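You operate a simulated robot arm through the tools that you are given. There is no shell and no other tool.

The job below is to be done with a simulated robot arm. You get a single attempt, and the scene is never put back.

JOB
Crimp both cans on the turntable, then put the brake back on.
Fine: red switch off first; the white can, then the blue one, each under the head and the lever down; red switch on.

The check looks at the end state, three seconds after you hand in, the way a careful person would. Anything else that was tipped, shoved, dropped, spilled or broken makes it a failure.

ROBOT AND FRAMES
A 7-joint arm with a two-finger gripper, fixed in place. Base frame: the origin is at the foot of the arm, x ahead of it, y to its left, z up; the work surface is at about z = 80. Readings come in cm, degrees, newtons and seconds.
With the tool pointing down near the work surface it reaches from about 34 to 72 cm from the base axis. Its first joint turns from -66.0 to 66.0 degrees. Payload 2.45 kg.
The TCP is the grasp point between the finger pads, 2.6 cm short of the fingertips. In the tool frame z runs along the fingers and y along their closing line. Largest opening 9.6 cm; the body of the gripper starts 6.9 cm behind the TCP.
Orientation is that of the tool frame in the base frame, as a unit quaternion [x, y, z, w]. With the fingers straight down and closing along the base's y, the tool's x points along the base's -x, its y along +y and its z along -z.

CONTROLS
- The arm moves only by the tool play_rows. Its argument "plan" is one flat list of numbers, 7 for each row, row after row: the turn, a rotation vector about the base's x, y, z in units of 6 degrees (1.0 is 6 degrees), then the shift along the base's x, y, z in units of 40 mm (1.0 is 40 mm), then the opening, from 0 (shut) to 1 (fully open). In form: [rx, ry, rz, x, y, z, hand, rx, ry, rz, x, y, z, hand, ...]. A call has 1 to 20 rows; each row shifts and turns the commanded pose from where the row before left it. A call with a number of a shift or a turn outside -1 to 1 is refused whole. Each row takes 0.2 s and may step no farther than 5 cm and 8.6 degrees from the row before; otherwise, or with a gripper value out of range, the whole call is refused. A pose out of reach is approached as far as the arm can. The call stops where the force on the tool passes 60 N (or 10 N more than at its start, if that is more) or the arm is blocked; 0.2 s more then pass. Each finger halts on what it meets, pressing with about 43 N; the grip force reading is that of the motor and also rises with nothing between the fingers. The clock runs only during rows and for 0.2 s after the last one: add rows that do not move to give the fingers time. The reply holds the time, the measured pose of the TCP, the force on the tool along the base axes, the opening and the grip force, in the units named above and with some noise, with the torque about the TCP (base axes, N m) and any sound that the robot's microphone picked up.
- Cameras (640 x 400 px; columns grow to the right, rows downward): "scene" is fixed at [15.64, -38.3, 143.09]; the picture's right is [0.86, -0.51, 0.00], its down [-0.26, -0.45, -0.85] and it looks along [0.43, 0.73, -0.52] (base axes); focal length 316 px, centre (320, 200). "wrist" rides on the gripper at [8.2, 0.3, -9.8] in the tool frame; the picture's right is [-0.04, 1.00, 0.00], its down [-0.73, -0.03, -0.68] and it looks along [-0.68, -0.03, 0.73] (tool axes); focal length 256 px, centre (320, 200). There is no depth. A picture from a camera that has moved, and an enlarged one, comes with that camera's place and axes in the base frame and with its lens.
- camera(camera): a new picture of that camera. It takes no simulated time.
- close_up(camera, box): a new picture of the part [left, top, right, bottom] of that camera's present view, enlarged. It takes no simulated time.
- hand_in(): hands the job in; it is judged then, once.

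Places have to be worked out from the pictures, the camera data and where the tool is seen. Open the gripper and draw the arm clear of the work before you hand the job in, unless the task says otherwise.

The tools are called after "Request:" as name(argument=value, ...) on one line, values as JSON. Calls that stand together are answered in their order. play_rows: Moves the arm, as the interface text tells. Its arguments: {"type":"object","properties":{"plan":{"type":"array"}},"required":["plan"]} The other tools are called the same way: camera (camera) takes a picture; close_up (camera, box) takes an enlarged picture of a part of a camera's view; hand_in () hands the job in.

At the start:

```text
t: 0.0
tcp_pos: [44.45, 1.61, 119.71]
orientation: [0.0, 1.0, 0.0, 0.0]
wrist_force: [-0.8, 0.3, -1.5]
moment: [-0.02, -0.01, 0.04]
finger_gap: 9.58
finger_force: 0.0
```

scene: 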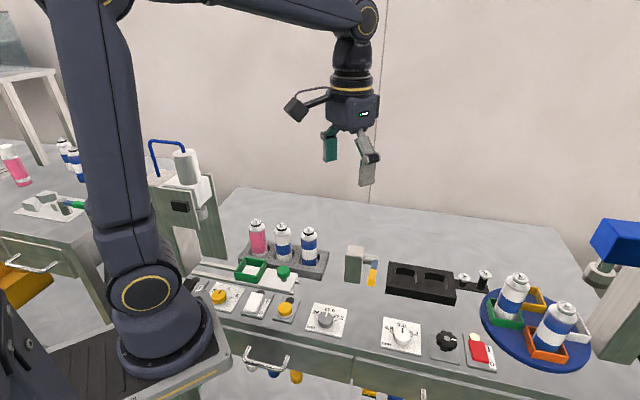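
wrist: 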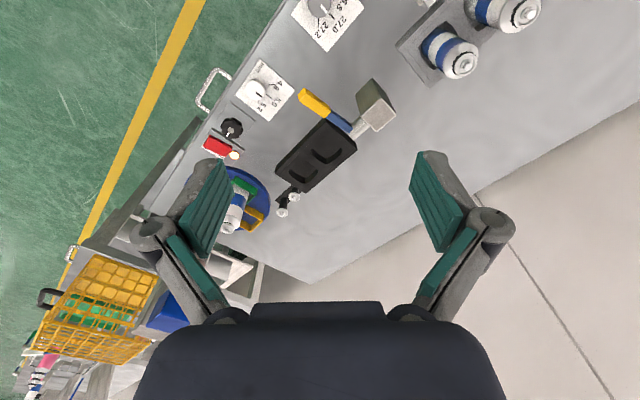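

I'll look closely at the turntable, switch and head areas before moving.

Request:
close_up(camera="scene", box=[440, 200, 640, 400])

Request:
close_up(camera="scene", box=[140, 130, 340, 330])

Request:
close_up(camera="wrist", box=[130, 80, 330, 300])

Request:
close_up(camera="scene", box=[340, 240, 520, 380])

```text
2.00 times, centred on (540, 300) of scene
camera zoom: at [15.64, -38.3, 143.09], right [0.86, -0.51, 0.0], down [-0.26, -0.45, -0.85], along [0.43, 0.73, -0.52], focal length 632 px, centre (-120, 0)
```

zoom: 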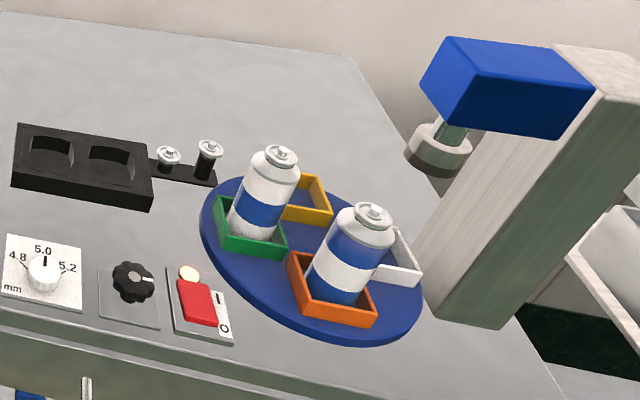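

```text
2.00 times, centred on (240, 230) of scene
camera zoom: at [15.64, -38.3, 143.09], right [0.86, -0.51, 0.0], down [-0.26, -0.45, -0.85], along [0.43, 0.73, -0.52], focal length 632 px, centre (480, 140)
```

zoom: 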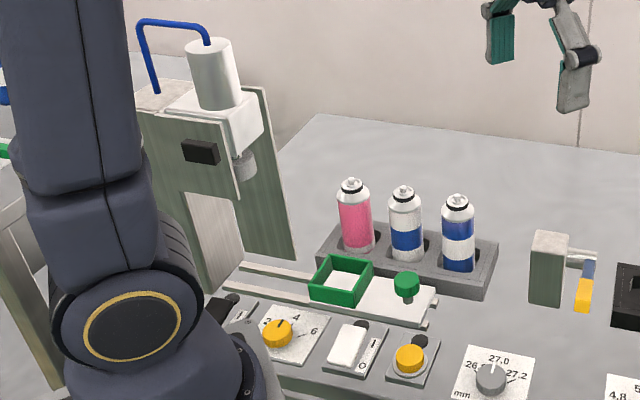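

```text
1.82 times, centred on (230, 190) of wrist
camera zoom: at [36.18, 2.09, 129.55], right [0.04, 1.0, 0.0], down [0.73, -0.03, 0.68], along [0.68, -0.03, -0.73], focal length 465 px, centre (484, 218)
```

zoom: 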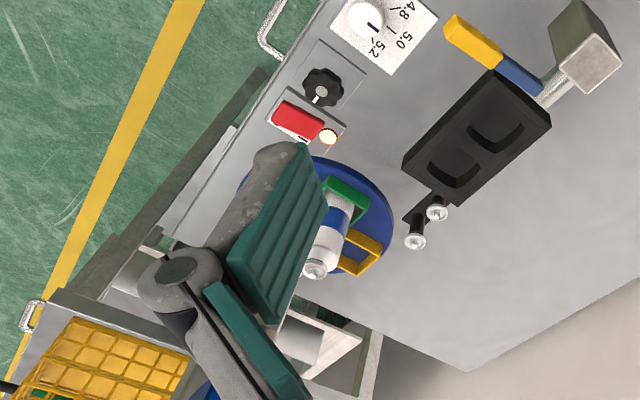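

```text
2.86 times, centred on (430, 310) of scene
camera zoom: at [15.64, -38.3, 143.09], right [0.86, -0.51, 0.0], down [-0.26, -0.45, -0.85], along [0.43, 0.73, -0.52], focal length 903 px, centre (6, -114)
```

zoom: 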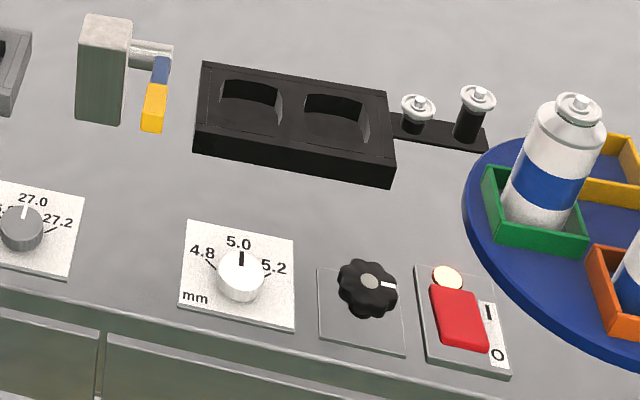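

The turntable seems to be centred near (81, -24), the red switch near (65, -21), and a black knob near (60, -16.5). There's also a yellow/blue lever near (52..58, 0..6, 88). I'll raise nothing and shift sideways at height to see these with the wrist camera.

Request:
play_rows(plan=[0, 0, 0, 0.2, -0.8, -0.4, 1, 0, 0, 0, 0.2, -0.8, -0.4, 1, 0, 0, 0, 0.2, -0.8, -0.4, 1, 0, 0, 0, 0.2, -0.8, -0.4, 1, 0, 0, 0, 0, -0.8, -0.2, 1, 0, 0, 0, 0, -0.8, 0, 1, 0, 0, 0, 0, 0, 0, 1])

Request:
camera(camera="wrist")

Request:
camera(camera="scene")

```text
t: 1.6
tcp_pos: [47.69, -17.4, 112.51]
orientation: [0.0, 1.0, 0.0, 0.0]
wrist_force: [-1.0, -0.8, 0.8]
moment: [-0.03, 0.01, 0.0]
finger_gap: 9.61
finger_force: 0.0
```

```text
taken
camera wrist: at [39.51, -17.12, 122.35], right [0.04, 1.0, 0.0], down [0.73, -0.03, 0.68], along [0.68, -0.03, -0.73], focal length 256 px, centre (320, 200)
```

wrist: 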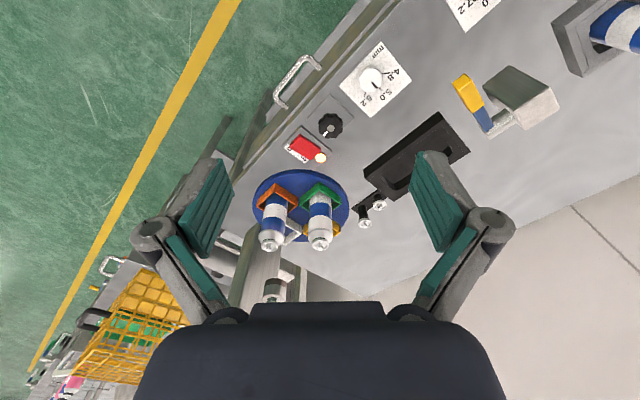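

```text
taken
```

scene: 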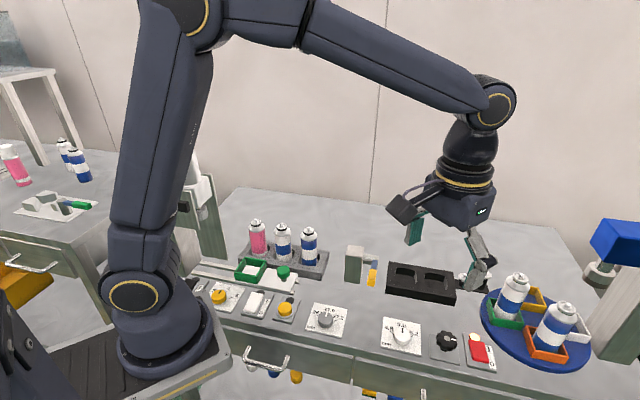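

Request:
close_up(camera="wrist", box=[220, 90, 400, 200])

Request:
close_up(camera="wrist", box=[220, 160, 380, 300])

Request:
close_up(camera="wrist", box=[420, 40, 580, 160])

Request:
close_up(camera="scene", box=[330, 230, 410, 300])

Request:
close_up(camera="scene", box=[560, 200, 640, 300])

```text
3.56 times, centred on (310, 145) of wrist
camera zoom: at [39.51, -17.12, 122.35], right [0.04, 1.0, 0.0], down [0.73, -0.03, 0.68], along [0.68, -0.03, -0.73], focal length 910 px, centre (356, 396)
```

zoom: 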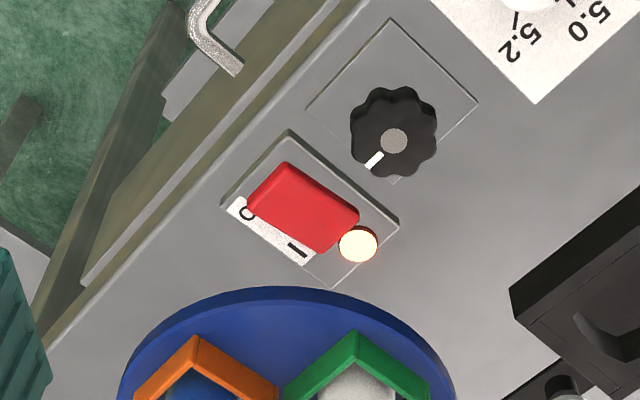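

```text
2.86 times, centred on (300, 230) of wrist
camera zoom: at [39.51, -17.12, 122.35], right [0.04, 1.0, 0.0], down [0.73, -0.03, 0.68], along [0.68, -0.03, -0.73], focal length 731 px, centre (377, 114)
```

zoom: 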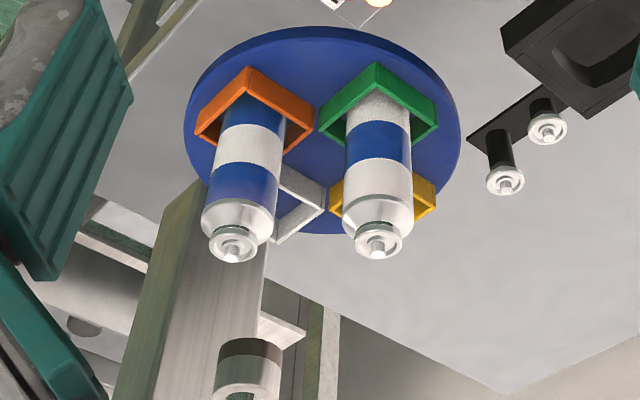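

```text
3.33 times, centred on (500, 100) of wrist
camera zoom: at [39.51, -17.12, 122.35], right [0.04, 1.0, 0.0], down [0.73, -0.03, 0.68], along [0.68, -0.03, -0.73], focal length 853 px, centre (-280, 533)
```

zoom: 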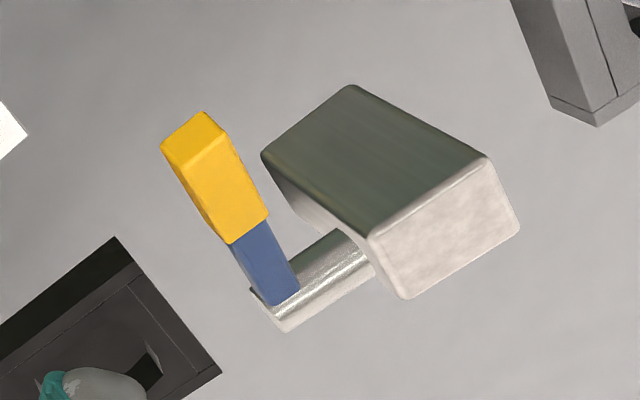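

```text
5.71 times, centred on (370, 265) of scene
camera zoom: at [15.64, -38.3, 143.09], right [0.86, -0.51, 0.0], down [-0.26, -0.45, -0.85], along [0.43, 0.73, -0.52], focal length 1805 px, centre (34, -171)
```

zoom: 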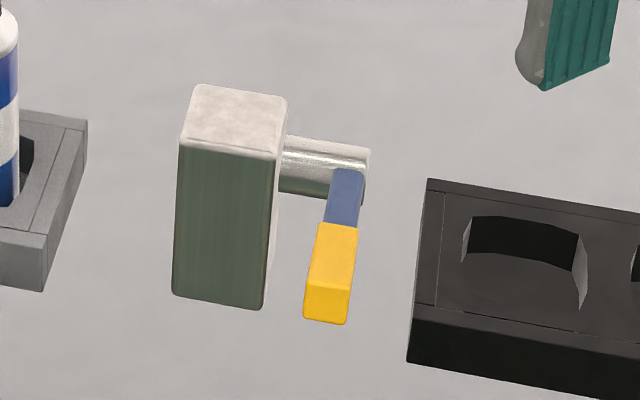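

```text
4.00 times, centred on (600, 250) of scene
camera zoom: at [15.64, -38.3, 143.09], right [0.86, -0.51, 0.0], down [-0.26, -0.45, -0.85], along [0.43, 0.73, -0.52], focal length 1264 px, centre (-800, 0)
```

zoom: 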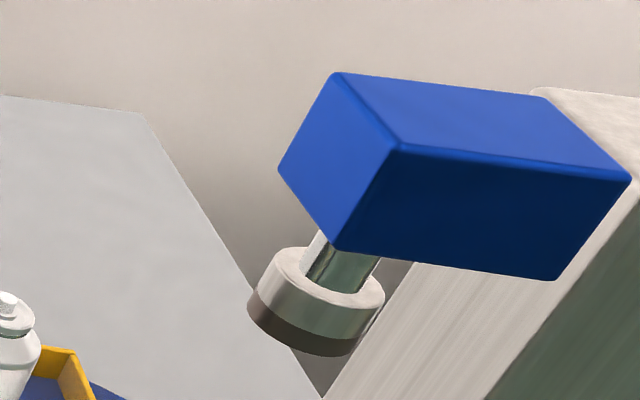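

The bench is turned ~45° in the base frame. The rocker runs from O at about (62.6, -22.7) to I at about (65.2, -19.5) with its top near z 82.5, and the lit lamp suggests the brake is on. I'll yaw the tool by -45°, close the fingers and hover above the O end.

Request:
play_rows(plan=[0, 0, -0.9375, 0.481, -0.15, -0.7, 0, 0, 0, -0.9375, 0.481, -0.15, -0.7, 0, 0, 0, -0.9375, 0.481, -0.15, -0.7, 0, 0, 0, -0.9375, 0.481, -0.15, -0.7, 0, 0, 0, -0.9375, 0.481, -0.15, -0.7, 0, 0, 0, -0.9375, 0.481, -0.15, -0.7, 0, 0, 0, -0.9375, 0.481, -0.15, -0.7, 0, 0, 0, -0.9375, 0.481, -0.15, -0.7, 0, 0, 0, 0, 0, 0, 0, 0])

Request:
camera(camera="wrist")

Request:
close_up(camera="scene", box=[420, 220, 580, 380])

```text
t: 3.6
tcp_pos: [63.04, -22.64, 90.17]
orientation: [0.382, 0.924, 0.0, 0.0]
wrist_force: [0.6, 0.1, 0.3]
moment: [0.01, 0.03, 0.01]
finger_gap: 0.02
finger_force: 28.4
```

```text
taken
camera wrist: at [57.34, -16.42, 100.02], right [0.74, 0.68, 0.0], down [0.5, -0.54, 0.68], along [0.46, -0.5, -0.73], focal length 256 px, centre (320, 200)
```

wrist: 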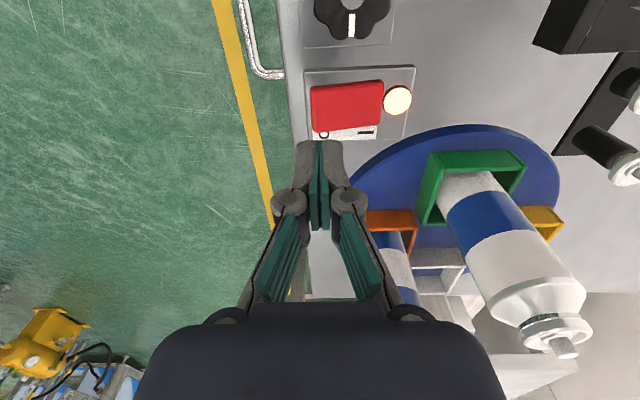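

```text
2.50 times, centred on (500, 300) of scene
camera zoom: at [15.64, -38.3, 143.09], right [0.86, -0.51, 0.0], down [-0.26, -0.45, -0.85], along [0.43, 0.73, -0.52], focal length 790 px, centre (-130, -50)
```

zoom: 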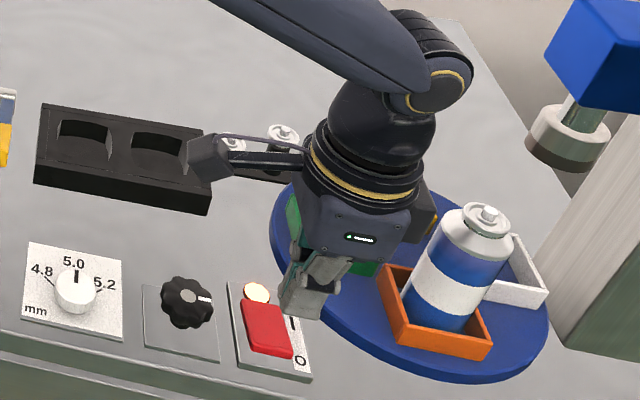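

From this view the rocker's centre is at (63.6, -20.4) along (.74, .68), so the O end press point is about (62.3, -21.6). I'll align there and step down gently.

Request:
play_rows(plan=[0, 0, 0, -0.185, 0.26, -0.3, 0, 0, 0, 0, 0, 0, -0.5, 0, 0, 0, 0, 0, 0, -0.1, 0, 0, 0, 0, 0, 0, -0.06, 0, 0, 0, 0, 0, 0, -0.06, 0, 0, 0, 0, 0, 0, -0.06, 0, 0, 0, 0, 0, 0, -0.06, 0])

Request:
close_up(camera="wrist", box=[260, 40, 440, 160])

Request:
close_up(camera="scene", box=[440, 290, 540, 380])

```text
t: 5.2
tcp_pos: [62.27, -21.25, 85.56]
orientation: [0.382, 0.924, 0.0, 0.0]
wrist_force: [0.2, 0.0, 0.5]
moment: [-0.01, 0.02, 0.01]
finger_gap: 0.0
finger_force: 28.3
```

```text
3.33 times, centred on (350, 100) of wrist
camera zoom: at [56.6, -15.19, 95.37], right [0.73, 0.68, 0.0], down [0.5, -0.54, 0.68], along [0.46, -0.5, -0.73], focal length 853 px, centre (220, 533)
```

zoom: 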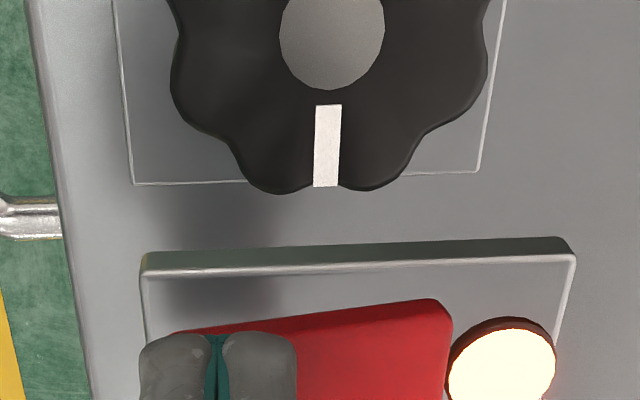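

```text
4.44 times, centred on (490, 335) of scene
camera zoom: at [15.64, -38.3, 143.09], right [0.86, -0.51, 0.0], down [-0.26, -0.45, -0.85], along [0.43, 0.73, -0.52], focal length 1404 px, centre (-436, -400)
```

zoom: 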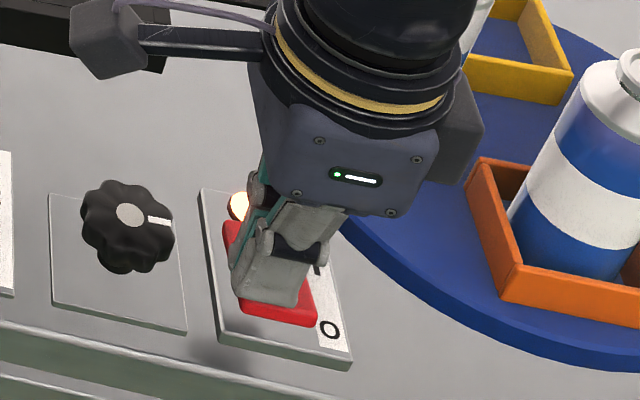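

No contact yet (tip at z ≈ 83.0), and the lamp is still lit. I'll continue down in small steps.

Request:
play_rows(plan=[0, 0, 0, 0, 0, -0.05, 0, 0, 0, 0, 0, 0, -0.05, 0, 0, 0, 0, 0, 0, -0.05, 0, 0, 0, 0, 0, 0, -0.05, 0])

Request:
close_up(camera="wrist", box=[260, 40, 440, 160])

```text
t: 6.2
tcp_pos: [62.2, -21.33, 84.67]
orientation: [0.382, 0.924, 0.0, 0.001]
wrist_force: [0.4, 0.0, 0.2]
moment: [-0.02, 0.0, 0.01]
finger_gap: 0.01
finger_force: 28.5
```

```text
3.33 times, centred on (350, 100) of wrist
camera zoom: at [56.57, -15.18, 94.58], right [0.73, 0.68, 0.0], down [0.5, -0.54, 0.68], along [0.46, -0.5, -0.73], focal length 853 px, centre (220, 533)
```

zoom: 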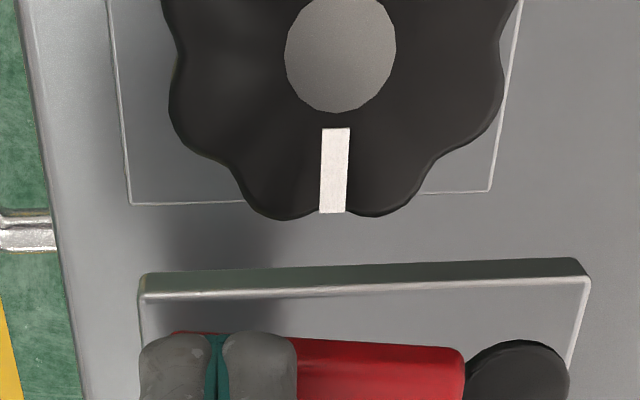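

The lamp went out and the rocker tilted to O, so the brake is released. I'll lift clear and check how the turntable looks.

Request:
play_rows(plan=[0, 0, 0, 0, 0, 0.5, 0, 0, 0, 0, 0, 0, 0.8, 0, 0, 0, 0, 0, 0, 1, 0, 0, 0, 0, 0, 0, 0, 0])

Request:
camera(camera="wrist")

Request:
close_up(camera="scene", box=[440, 200, 640, 400])

```text
t: 7.2
tcp_pos: [62.2, -21.43, 94.2]
orientation: [0.382, 0.924, -0.001, 0.0]
wrist_force: [0.2, -0.2, 0.8]
moment: [-0.03, -0.01, 0.0]
finger_gap: 0.0
finger_force: 28.0
```

```text
taken
camera wrist: at [56.55, -15.23, 103.99], right [0.73, 0.68, 0.0], down [0.5, -0.54, 0.68], along [0.46, -0.5, -0.73], focal length 256 px, centre (320, 200)
```

wrist: 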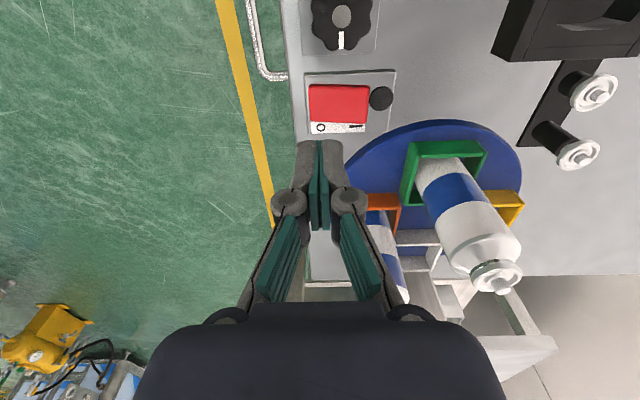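

```text
2.00 times, centred on (540, 300) of scene
camera zoom: at [15.64, -38.3, 143.09], right [0.86, -0.51, 0.0], down [-0.26, -0.45, -0.85], along [0.43, 0.73, -0.52], focal length 632 px, centre (-120, 0)
```

zoom: 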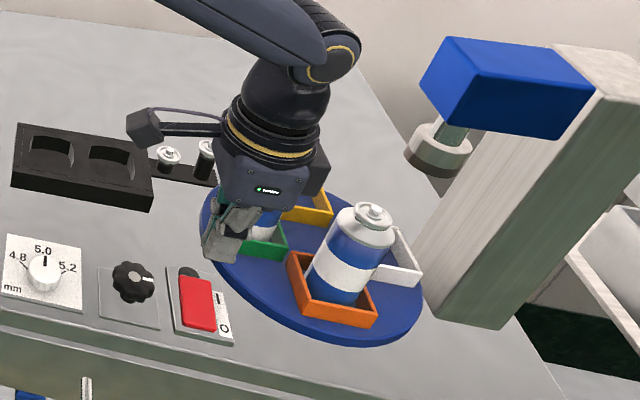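

I place the knob axis at about (59.4, -16.2) with its top near z 83.3 and a diameter of ~4.1. I'll move over it opened partly, descend, and close gently.

Request:
play_rows(plan=[0, 0, 0, -0.35, 0.65, 0, 0.75, 0, 0, 0, -0.35, 0.65, 0, 0.75, 0, 0, 0, 0, 0, -0.8, 0.75, 0, 0, 0, 0, 0, -0.8, 0.75, 0, 0, 0, 0, 0, 0, 0.75, 0, 0, 0, 0, 0, 0, 0.75])

Request:
camera(camera="wrist")

Request:
close_up(camera="scene", box=[400, 280, 500, 380])

```text
t: 8.6
tcp_pos: [59.47, -16.05, 87.62]
orientation: [0.382, 0.924, 0.0, 0.0]
wrist_force: [0.6, -0.1, -0.3]
moment: [-0.01, -0.04, -0.03]
finger_gap: 7.2
finger_force: 0.0
```

```text
taken
camera wrist: at [53.85, -9.93, 97.38], right [0.73, 0.68, 0.0], down [0.5, -0.54, 0.68], along [0.46, -0.5, -0.73], focal length 256 px, centre (320, 200)
```

wrist: 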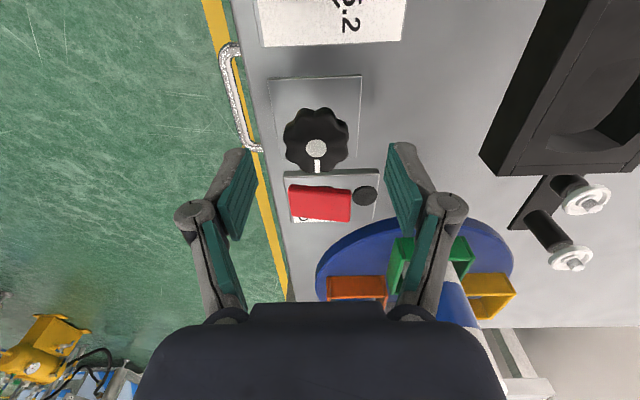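

```text
4.00 times, centred on (450, 330) of scene
camera zoom: at [15.64, -38.3, 143.09], right [0.86, -0.51, 0.0], down [-0.26, -0.45, -0.85], along [0.43, 0.73, -0.52], focal length 1264 px, centre (-200, -320)
```

zoom: 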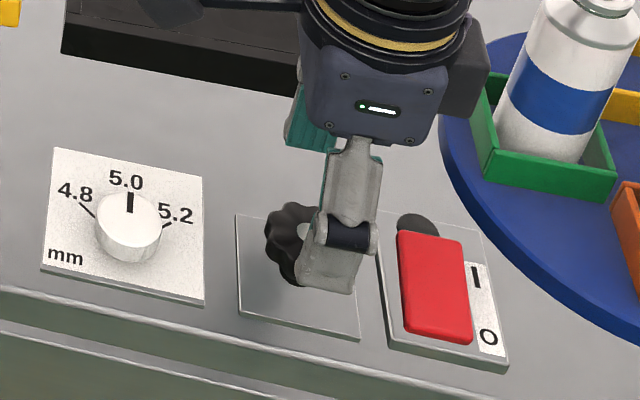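

The knob axis reads as (59.5, -16.4), so I shift slightly, descend to TCP z ≈ 84.2 and close on it.

Request:
play_rows(plan=[0, 0, 0, 0, -0.08, -0.4, 0.75, 0, 0, 0, 0, 0, -0.25, 0.75, 0, 0, 0, 0, 0, -0.2, 0.75, 0, 0, 0, 0, 0, 0, 0.6, 0, 0, 0, 0, 0, 0, 0.5, 0, 0, 0, 0, 0, 0, 0.4, 0, 0, 0, 0, 0, 0, 0.3, 0, 0, 0, 0, 0, 0, 0.3])

Request:
camera(camera="wrist")

```text
t: 10.4
tcp_pos: [59.4, -16.34, 84.25]
orientation: [0.382, 0.924, 0.0, 0.0]
wrist_force: [-2.9, -1.2, 0.3]
moment: [-0.01, -0.01, 0.0]
finger_gap: 3.94
finger_force: 44.7
```

```text
taken
camera wrist: at [53.85, -10.24, 94.04], right [0.73, 0.68, 0.0], down [0.5, -0.54, 0.68], along [0.46, -0.5, -0.73], focal length 256 px, centre (320, 200)
```

wrist: 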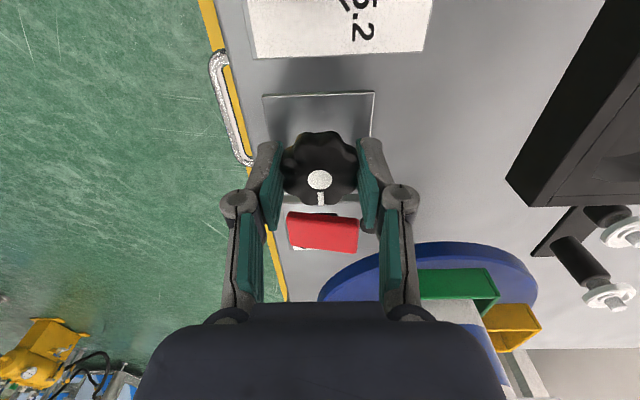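

The knob is held (gap 3.9). I'll make a test turn of 18° about +z and see whether the turntable follows.

Request:
play_rows(plan=[0, 0, 0.5, 0, 0, 0, 0.3, 0, 0, 0.5, 0, 0, 0, 0.3, 0, 0, 1, 0, 0, 0, 0.3, 0, 0, 1, 0, 0, 0, 0.3, 0, 0, 0, 0, 0, 0, 0.3])

Request:
camera(camera="wrist")

Request:
close_up(camera="scene", box=[440, 200, 640, 400])

```text
t: 11.6
tcp_pos: [59.49, -16.37, 84.17]
orientation: [0.231, 0.973, 0.001, 0.001]
wrist_force: [-2.5, 5.8, 6.9]
moment: [0.14, 0.16, 0.0]
finger_gap: 3.96
finger_force: 45.6
```

```text
taken
camera wrist: at [52.27, -12.25, 94.04], right [0.49, 0.87, 0.0], down [0.64, -0.36, 0.68], along [0.59, -0.33, -0.73], focal length 256 px, centre (320, 200)
```

wrist: 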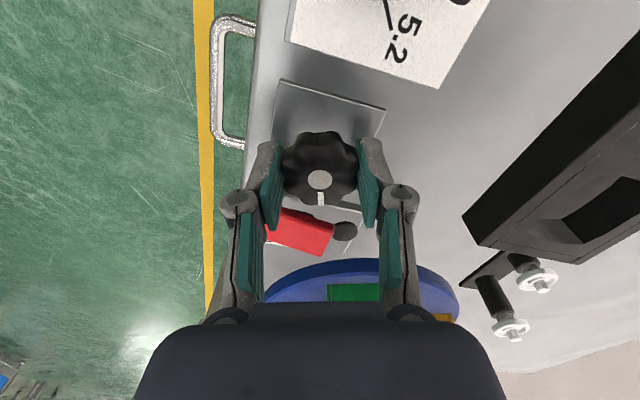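

```text
2.00 times, centred on (540, 300) of scene
camera zoom: at [15.62, -38.28, 143.09], right [0.86, -0.51, 0.0], down [-0.26, -0.45, -0.85], along [0.43, 0.73, -0.52], focal length 632 px, centre (-120, 0)
```

zoom: 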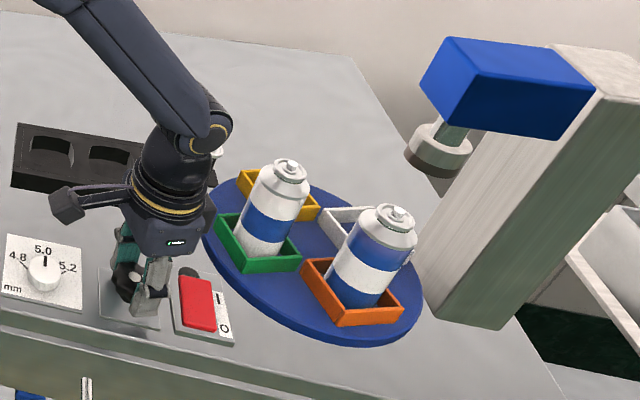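

The turntable follows the knob about 1:1 (18° → 18°). The turntable centre is ≈ (81.6, -22.9), the head is at an angle of roughly -50° and the white can is now at ≈152°, so I need about +158° more. I'll continue in +z.

Request:
play_rows(plan=[0, 0, 1, 0, 0, 0, 0.3, 0, 0, 1, 0, 0, 0, 0.3, 0, 0, 1, 0, 0, 0, 0.3, 0, 0, 1, 0, 0, 0, 0.3, 0, 0, 1, 0, 0, 0, 0.3, 0, 0, 1, 0, 0, 0, 0.3, 0, 0, 1, 0, 0, 0, 0.3, 0, 0, 1, 0, 0, 0, 0.3, 0, 0, 0, 0, 0, 0, 0.3])

Request:
close_up(camera="scene", box=[440, 200, 640, 400])

```text
t: 13.6
tcp_pos: [59.44, -16.11, 84.25]
orientation: [-0.184, 0.983, 0.002, 0.001]
wrist_force: [0.1, 20.5, 16.2]
moment: [0.22, 0.23, -0.04]
finger_gap: 3.95
finger_force: 45.1
```

```text
2.00 times, centred on (540, 300) of scene
camera zoom: at [15.61, -38.24, 143.11], right [0.86, -0.51, 0.0], down [-0.26, -0.45, -0.85], along [0.43, 0.73, -0.52], focal length 632 px, centre (-120, 0)
```

zoom: 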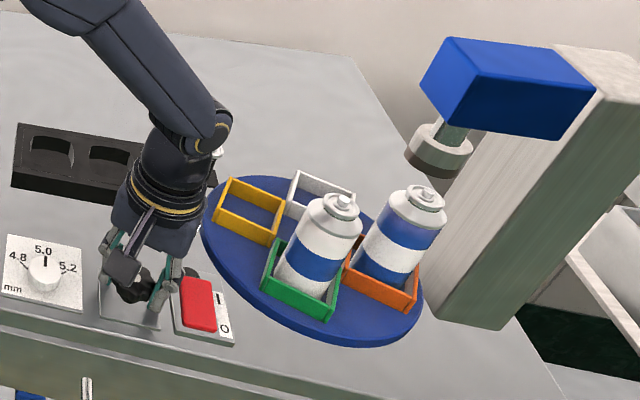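

The turn works but side forces are growing, so my grip centre is slightly off the knob axis. I'll open, lift, wind back to yaw ≈ -60° and re-centre before turning further.

Request:
play_rows(plan=[0, 0, 0, 0, 0, 0, 0.5, 0, 0, 0, 0, 0, 0, 0.6, 0, 0, 0, 0, 0, 0.5, 0.65, 0, 0, 0, 0, 0, 0.5, 0.65, 0, 0, -1, 0, 0, 0, 0.65, 0, 0, -1, 0, 0, 0, 0.65, 0, 0, -1, 0, 0, 0, 0.65, 0, 0, -1, 0, 0, 0, 0.65, 0, 0, -1, 0, 0, 0, 0.65, 0, 0, -1, 0, 0, 0, 0.65, 0, 0, -1, 0, 0, 0, 0.65, 0, 0, -1, 0, 0, 0, 0.65, 0, 0, -1, 0, 0, 0, 0.65, 0, 0, -1, 0, 0, 0, 0.65, 0, 0, -1, 0, 0, 0, 0.65, 0, 0, -1, 0, 0, 0, 0.65, 0, 0, -1, 0, 0, 0, 0.65, 0, 0, 0, 0, 0, 0, 0.65])

Request:
camera(camera="wrist")

Request:
close_up(camera="wrist", box=[250, 80, 410, 200])

Request:
close_up(camera="scene", box=[400, 280, 500, 380])

```text
t: 17.4
tcp_pos: [59.49, -16.42, 88.15]
orientation: [0.478, 0.878, 0.0, 0.0]
wrist_force: [-0.2, -0.8, -0.3]
moment: [0.02, 0.02, -0.02]
finger_gap: 6.22
finger_force: 0.0
```

```text
taken
camera wrist: at [55.21, -9.27, 97.98], right [0.86, 0.51, 0.0], down [0.37, -0.63, 0.68], along [0.35, -0.58, -0.73], focal length 256 px, centre (320, 200)
```

wrist: 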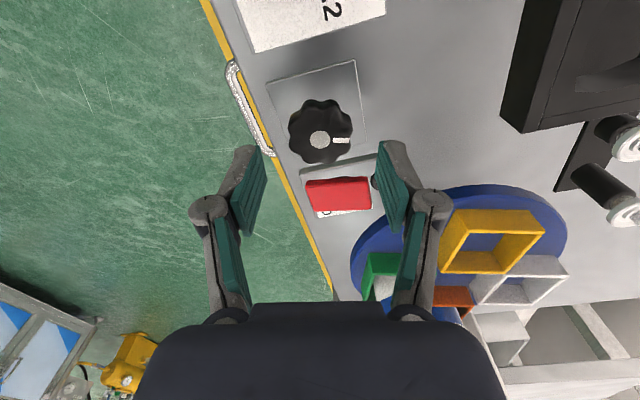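

```text
3.33 times, centred on (330, 140) of wrist
camera zoom: at [55.21, -9.27, 97.98], right [0.86, 0.51, 0.0], down [0.37, -0.63, 0.68], along [0.35, -0.58, -0.73], focal length 853 px, centre (287, 400)
```

zoom: 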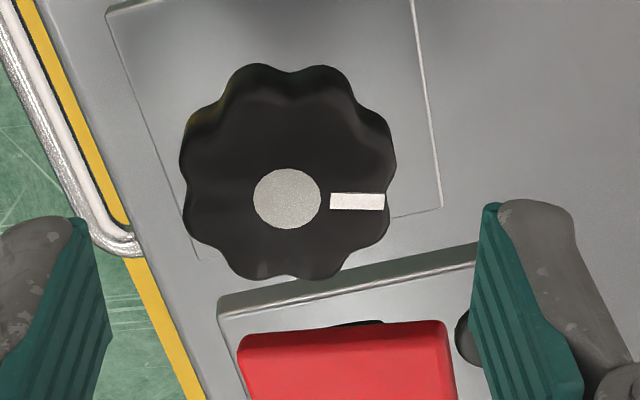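

```text
4.00 times, centred on (450, 330) of scene
camera zoom: at [15.64, -38.3, 143.09], right [0.86, -0.51, 0.0], down [-0.26, -0.45, -0.85], along [0.43, 0.73, -0.52], focal length 1264 px, centre (-200, -320)
```

zoom: 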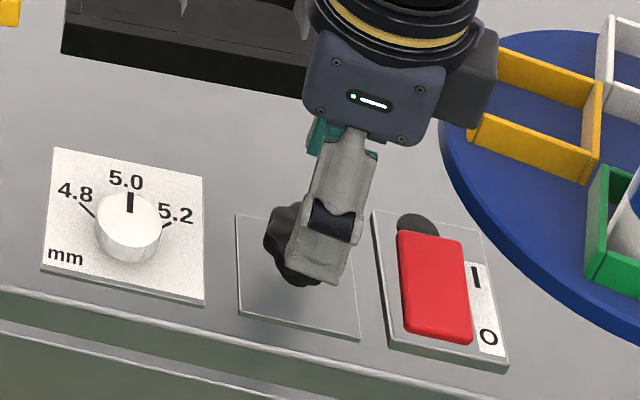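

Combining the force readings and views, the knob axis is about (59.25, -16.2). I'll re-centre there, descend, grip, and turn 90°.

Request:
play_rows(plan=[0, 0, 0, -0.06, 0.06, -0.4, 0.65, 0, 0, 0, 0, 0, -0.35, 0.65, 0, 0, 0, 0, 0, -0.22, 0.65, 0, 0, 0, 0, 0, 0, 0.5, 0, 0, 0, 0, 0, 0, 0.4, 0, 0, 0, 0, 0, 0, 0.3, 0, 0, 0, 0, 0, 0, 0.3, 0, 0, 0, 0, 0, 0, 0.3])

Request:
play_rows(plan=[0, 0, 1, 0, 0, 0, 0.3, 0, 0, 1, 0, 0, 0, 0.3, 0, 0, 1, 0, 0, 0, 0.3, 0, 0, 1, 0, 0, 0, 0.3, 0, 0, 1, 0, 0, 0, 0.3, 0, 0, 1, 0, 0, 0, 0.3, 0, 0, 1, 0, 0, 0, 0.3, 0, 0, 1, 0, 0, 0, 0.3, 0, 0, 0, 0, 0, 0, 0.3])

Request:
close_up(camera="scene", box=[440, 200, 640, 400])

```text
t: 19.2
tcp_pos: [59.31, -16.19, 84.29]
orientation: [0.477, 0.879, 0.0, 0.001]
wrist_force: [13.3, 5.3, -2.9]
moment: [-0.06, -0.31, 0.06]
finger_gap: 3.92
finger_force: 45.0
```

```text
t: 21.2
tcp_pos: [59.2, -16.16, 84.41]
orientation: [0.078, 0.997, -0.001, 0.0]
wrist_force: [9.1, 0.4, 2.0]
moment: [-0.07, -0.73, 0.03]
finger_gap: 3.94
finger_force: 44.6
```

```text
2.00 times, centred on (540, 300) of scene
camera zoom: at [15.65, -38.3, 143.09], right [0.86, -0.51, 0.0], down [-0.27, -0.45, -0.85], along [0.43, 0.73, -0.52], focal length 632 px, centre (-120, 0)
```

zoom: 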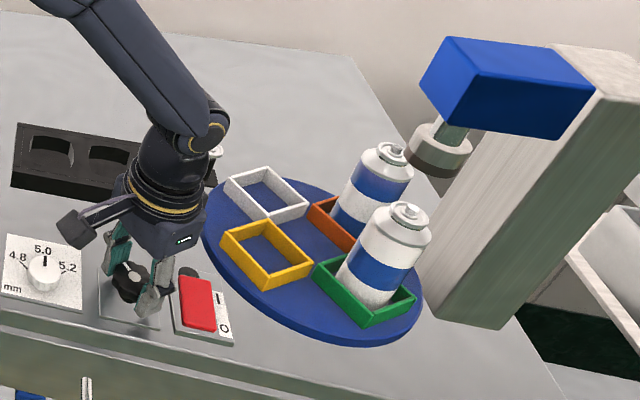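

The white can is now about 55° short of the head station (the start layout had an empty tray under the head, so it needs 180° total). I'll turn 51° more and inspect.

Request:
play_rows(plan=[0, 0, 1, 0, 0, 0, 0.3, 0, 0, 1, 0, 0, 0, 0.3, 0, 0, 1, 0, 0, 0, 0.3, 0, 0, 1, 0, 0, 0, 0.3, 0, 0, 1, 0, 0, 0, 0.3, 0, 0, 1, 0, 0, 0, 0.3, 0, 0, 1, 0, 0, 0, 0.3, 0, 0, 1, 0, 0, 0, 0.3, 0, 0, 0.5, 0, 0, 0, 0.3, 0, 0, 0, 0, 0, 0, 0.3])

Request:
close_up(camera="scene", box=[440, 200, 640, 400])

Request:
close_up(camera="scene", box=[540, 220, 640, 360])

Request:
camera(camera="wrist")

```text
t: 23.4
tcp_pos: [59.27, -16.4, 84.25]
orientation: [-0.359, 0.933, -0.001, 0.0]
wrist_force: [12.5, -14.2, 3.2]
moment: [-0.07, -0.33, -0.01]
finger_gap: 3.91
finger_force: 45.0
```

```text
2.00 times, centred on (540, 300) of scene
camera zoom: at [15.66, -38.33, 143.08], right [0.86, -0.51, 0.0], down [-0.27, -0.45, -0.85], along [0.43, 0.74, -0.52], focal length 632 px, centre (-120, 0)
```

zoom: 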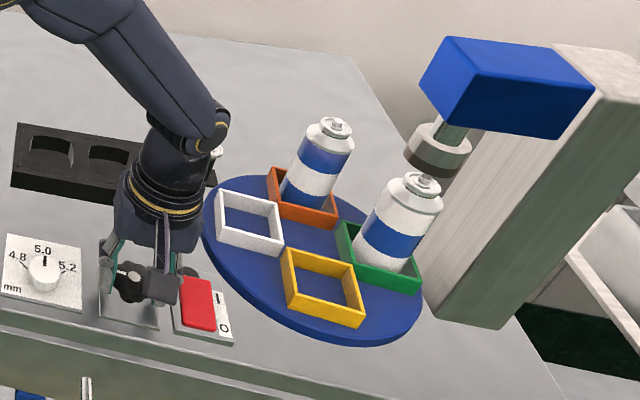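

```text
2.86 times, centred on (590, 290) of scene
camera zoom: at [15.66, -38.33, 143.08], right [0.86, -0.51, 0.0], down [-0.27, -0.45, -0.85], along [0.43, 0.74, -0.52], focal length 903 px, centre (-451, -57)
```

zoom: 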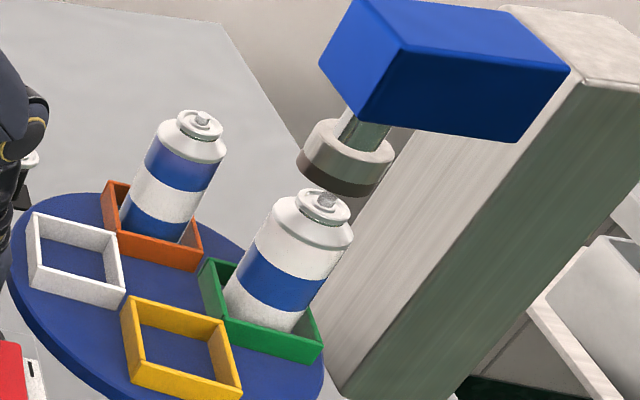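

```text
taken
camera wrist: at [52.86, -21.45, 94.15], right [-0.64, 0.77, 0.0], down [0.56, 0.47, 0.68], along [0.52, 0.43, -0.73], focal length 256 px, centre (320, 200)
```

wrist: 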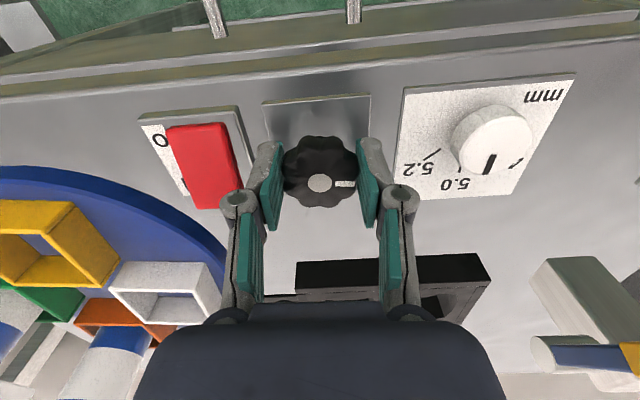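

The knob mark shows ~175° total turned, and the tray pattern (yellow vs. the initial orange) is still about 5° short. I'll turn another 4.8° and compare again.

Request:
play_rows(plan=[0, 0, 0.4, 0, 0, 0, 0.3, 0, 0, 0.4, 0, 0, 0, 0.3, 0, 0, 0, 0, 0, 0, 0.3])

Request:
close_up(camera="scene", box=[440, 200, 640, 400])

Request:
close_up(camera="scene", box=[570, 235, 640, 305])

Request:
close_up(camera="wrist", box=[250, 80, 410, 220])

```text
t: 24.2
tcp_pos: [59.25, -16.34, 84.28]
orientation: [-0.398, 0.918, -0.001, 0.0]
wrist_force: [14.4, -19.9, -2.4]
moment: [-0.3, -0.2, 0.01]
finger_gap: 3.93
finger_force: 45.0
```

```text
2.00 times, centred on (540, 300) of scene
camera zoom: at [15.68, -38.35, 143.07], right [0.86, -0.51, 0.0], down [-0.27, -0.45, -0.85], along [0.43, 0.74, -0.52], focal length 632 px, centre (-120, 0)
```

zoom: 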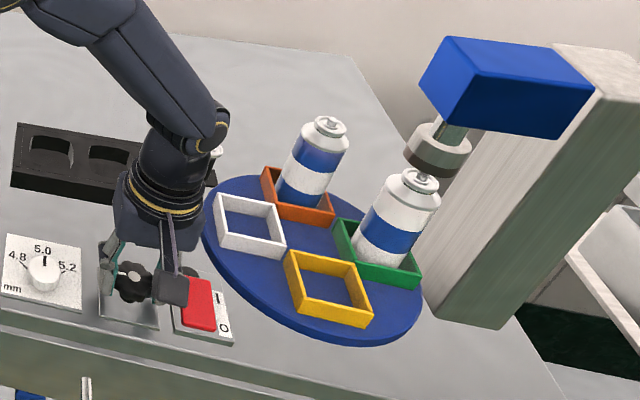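

```text
5.71 times, centred on (605, 270) of scene
camera zoom: at [15.68, -38.35, 143.07], right [0.86, -0.51, 0.0], down [-0.27, -0.45, -0.85], along [0.43, 0.74, -0.52], focal length 1805 px, centre (-1309, -200)
```

zoom: 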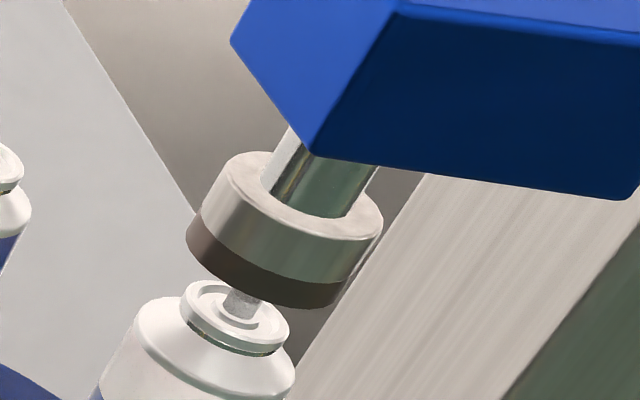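

```text
2.86 times, centred on (330, 150) of wrist
camera zoom: at [53.32, -21.96, 94.15], right [-0.7, 0.71, 0.0], down [0.52, 0.52, 0.68], along [0.49, 0.47, -0.73], focal length 731 px, centre (291, 343)
```

zoom: 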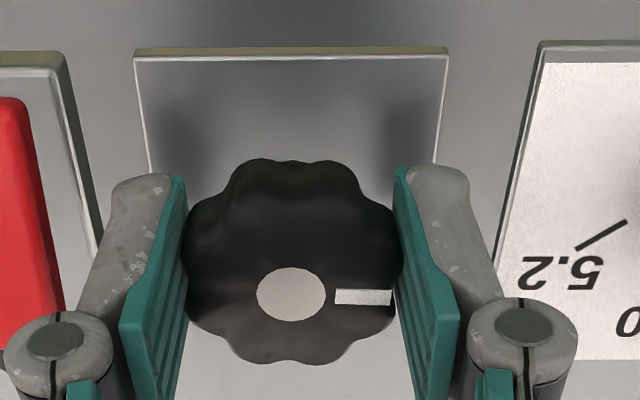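

The tray pattern now matches the initial one rotated by ~180°, within a couple of degrees. To check exactly, I'll release the knob, lift, and view along the radial direction from the wrist camera so the can and head axes can be compared column by column.

Request:
play_rows(plan=[0, 0, 0, 0, 0, 0, 0.5, 0, 0, 0, 0, 0, 0, 0.6, 0, 0, 0, 0, 0, 0.8, 0.6, 0, 0, 0, 0, 0, 0.9, 0.6, 0, 0, -0.9575, 0.12, 0.1425, 0.367, 1, 0, 0, -0.9575, 0.12, 0.1425, 0.367, 1, 0, 0, -0.9575, 0.12, 0.1425, 0.367, 1, 0, 0, -0.9575, 0.12, 0.1425, 0.367, 1, 0, 0, -0.9575, 0.12, 0.1425, 0.367, 1, 0, 0, -0.9575, 0.12, 0.1425, 0.367, 1, 0, 0, -0.9575, 0.12, 0.1425, 0.367, 1, 0, 0, -0.9575, 0.12, 0.1425, 0.367, 1, 0, 0, -0.9575, 0.12, 0.1425, 0.367, 1, 0, 0, -0.9575, 0.12, 0.1425, 0.367, 1, 0, 0, -0.9575, 0.12, 0.1425, 0.367, 1, 0, 0, -0.9575, 0.12, 0.1425, 0.367, 1, 0, 0, -0.9575, 0.12, 0.1425, 0.367, 1, 0, 0, -0.9575, 0.12, 0.1425, 0.367, 1, 0, 0, -0.9575, 0.12, 0.1425, 0.367, 1, 0, 0, -0.9575, 0.12, 0.1425, 0.367, 1])

Request:
camera(camera="wrist")

Request:
close_up(camera="wrist", box=[240, 140, 400, 300])

Request:
close_up(camera="scene", box=[440, 200, 640, 400])

```text
t: 28.4
tcp_pos: [66.76, -7.01, 114.69]
orientation: [0.385, 0.923, 0.0, -0.001]
wrist_force: [0.5, -0.2, 0.6]
moment: [-0.02, 0.02, 0.03]
finger_gap: 9.58
finger_force: 0.0
```

```text
taken
camera wrist: at [61.19, -0.83, 124.5], right [0.74, 0.68, 0.0], down [0.5, -0.54, 0.68], along [0.46, -0.5, -0.73], focal length 256 px, centre (320, 200)
```

wrist: 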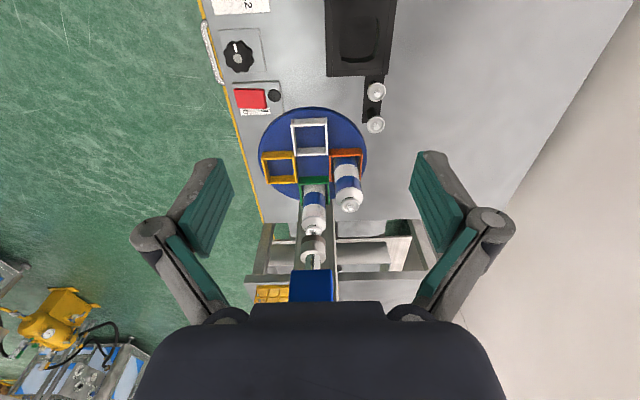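

```text
2.50 times, centred on (320, 220) of wrist
camera zoom: at [61.19, -0.83, 124.5], right [0.74, 0.68, 0.0], down [0.5, -0.54, 0.68], along [0.46, -0.5, -0.73], focal length 640 px, centre (320, 150)
```

zoom: 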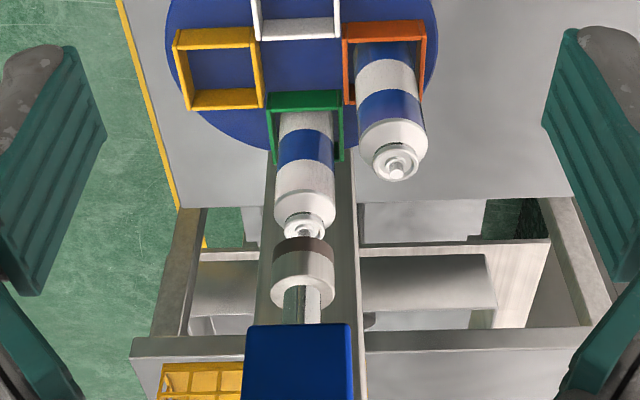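

```text
2.00 times, centred on (540, 300) of scene
camera zoom: at [15.64, -38.3, 143.09], right [0.86, -0.51, 0.0], down [-0.26, -0.45, -0.85], along [0.43, 0.73, -0.52], focal length 632 px, centre (-120, 0)
```

zoom: 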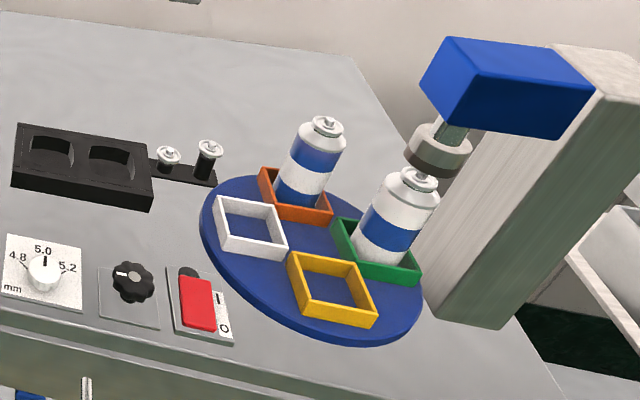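

This view looks right down the radial line, and can and anvil seem lined up near column 304. I'll zoom in to verify.

Request:
close_up(camera="wrist", box=[280, 170, 360, 280])

Request:
close_up(camera="wrist", box=[250, 100, 390, 200])

Request:
close_up(camera="wrist", box=[200, 20, 300, 120])

```text
3.64 times, centred on (320, 225) of wrist
camera zoom: at [61.19, -0.83, 124.5], right [0.74, 0.68, 0.0], down [0.5, -0.54, 0.68], along [0.46, -0.5, -0.73], focal length 931 px, centre (320, 109)
```

zoom: 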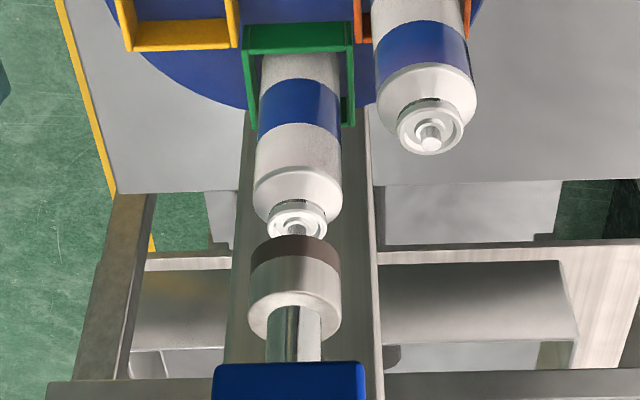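

```text
4.00 times, centred on (320, 150) of wrist
camera zoom: at [61.19, -0.83, 124.5], right [0.74, 0.68, 0.0], down [0.5, -0.54, 0.68], along [0.46, -0.5, -0.73], focal length 1024 px, centre (320, 400)
```

zoom: 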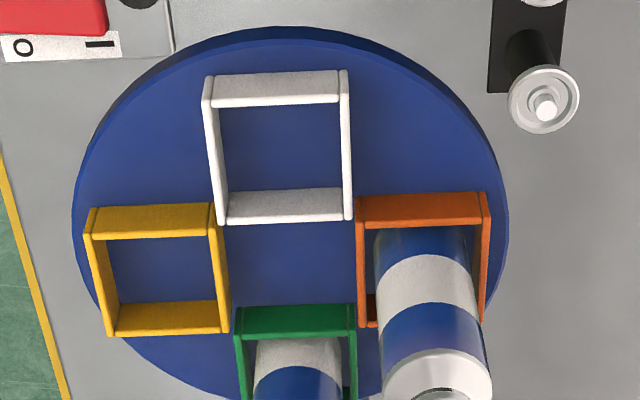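

```text
4.00 times, centred on (250, 70) of wrist
camera zoom: at [61.19, -0.83, 124.5], right [0.74, 0.68, 0.0], down [0.5, -0.54, 0.68], along [0.46, -0.5, -0.73], focal length 1024 px, centre (600, 720)
```

zoom: 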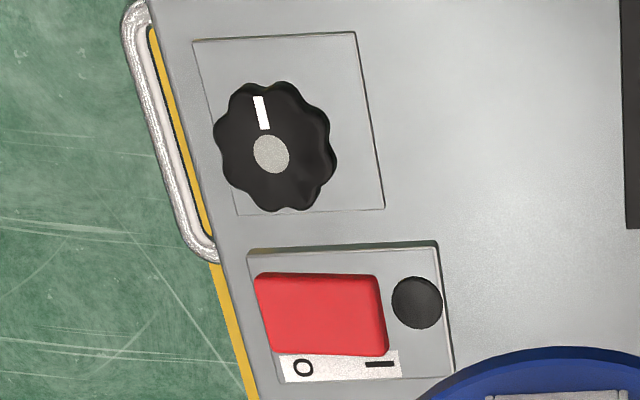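

Can and anvil are concentric (centres 297 vs 296 px at 931 px focal ≈ 0.5 mm), so the white can is in position. Now I'll go look at the yellow/blue lever from above with fingers closed.

Request:
play_rows(plan=[0, 0, 0.9375, -0.65, 0.3125, -0.21, 0, 0, 0, 0.9375, -0.65, 0.3125, -0.21, 0, 0, 0, 0.9375, -0.65, 0.3125, -0.21, 0, 0, 0, 0.9375, -0.65, 0.3125, -0.21, 0, 0, 0, 0.9375, -0.65, 0.3125, -0.21, 0, 0, 0, 0.9375, -0.65, 0.3125, -0.21, 0, 0, 0, 0.9375, -0.65, 0.3125, -0.21, 0, 0, 0, 0.9375, -0.65, 0.3125, -0.21, 0, 0, 0, 0, 0, 0, 0, 0])

Request:
camera(camera="wrist")

Request:
close_up(camera="wrist", box=[240, 40, 420, 180])

Request:
close_up(camera="scene", box=[330, 220, 420, 310])

```text
t: 30.4
tcp_pos: [45.93, 2.92, 107.7]
orientation: [0.001, 1.0, 0.0, 0.0]
wrist_force: [-0.4, 1.3, 0.3]
moment: [0.0, 0.02, 0.0]
finger_gap: 0.01
finger_force: 27.8
```

```text
taken
camera wrist: at [37.7, 3.45, 117.6], right [0.04, 1.0, 0.0], down [0.73, -0.03, 0.68], along [0.68, -0.03, -0.73], focal length 256 px, centre (320, 200)
```

wrist: 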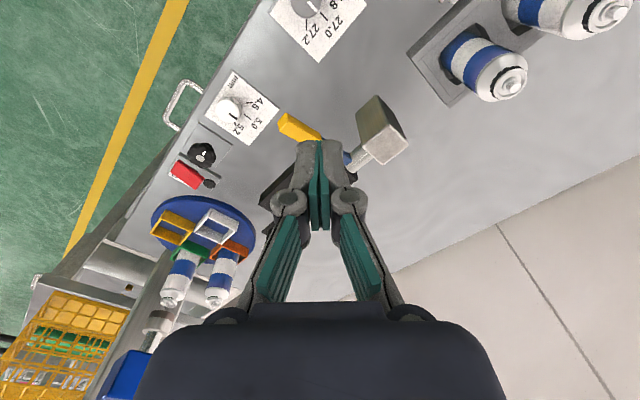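

```text
2.86 times, centred on (330, 110) of wrist
camera zoom: at [37.7, 3.45, 117.6], right [0.04, 1.0, 0.0], down [0.73, -0.03, 0.68], along [0.68, -0.03, -0.73], focal length 731 px, centre (291, 457)
```

zoom: 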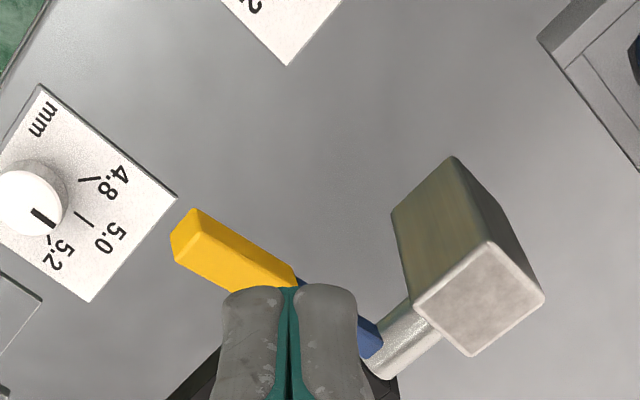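

```text
4.44 times, centred on (375, 265) of scene
camera zoom: at [15.64, -38.3, 143.09], right [0.86, -0.51, 0.0], down [-0.26, -0.45, -0.85], along [0.43, 0.73, -0.52], focal length 1404 px, centre (76, -89)
```

zoom: 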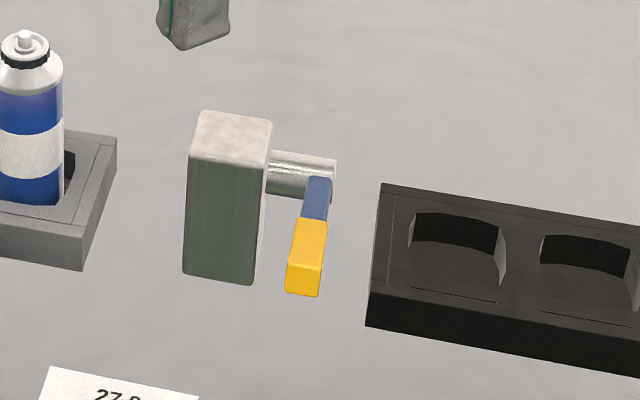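

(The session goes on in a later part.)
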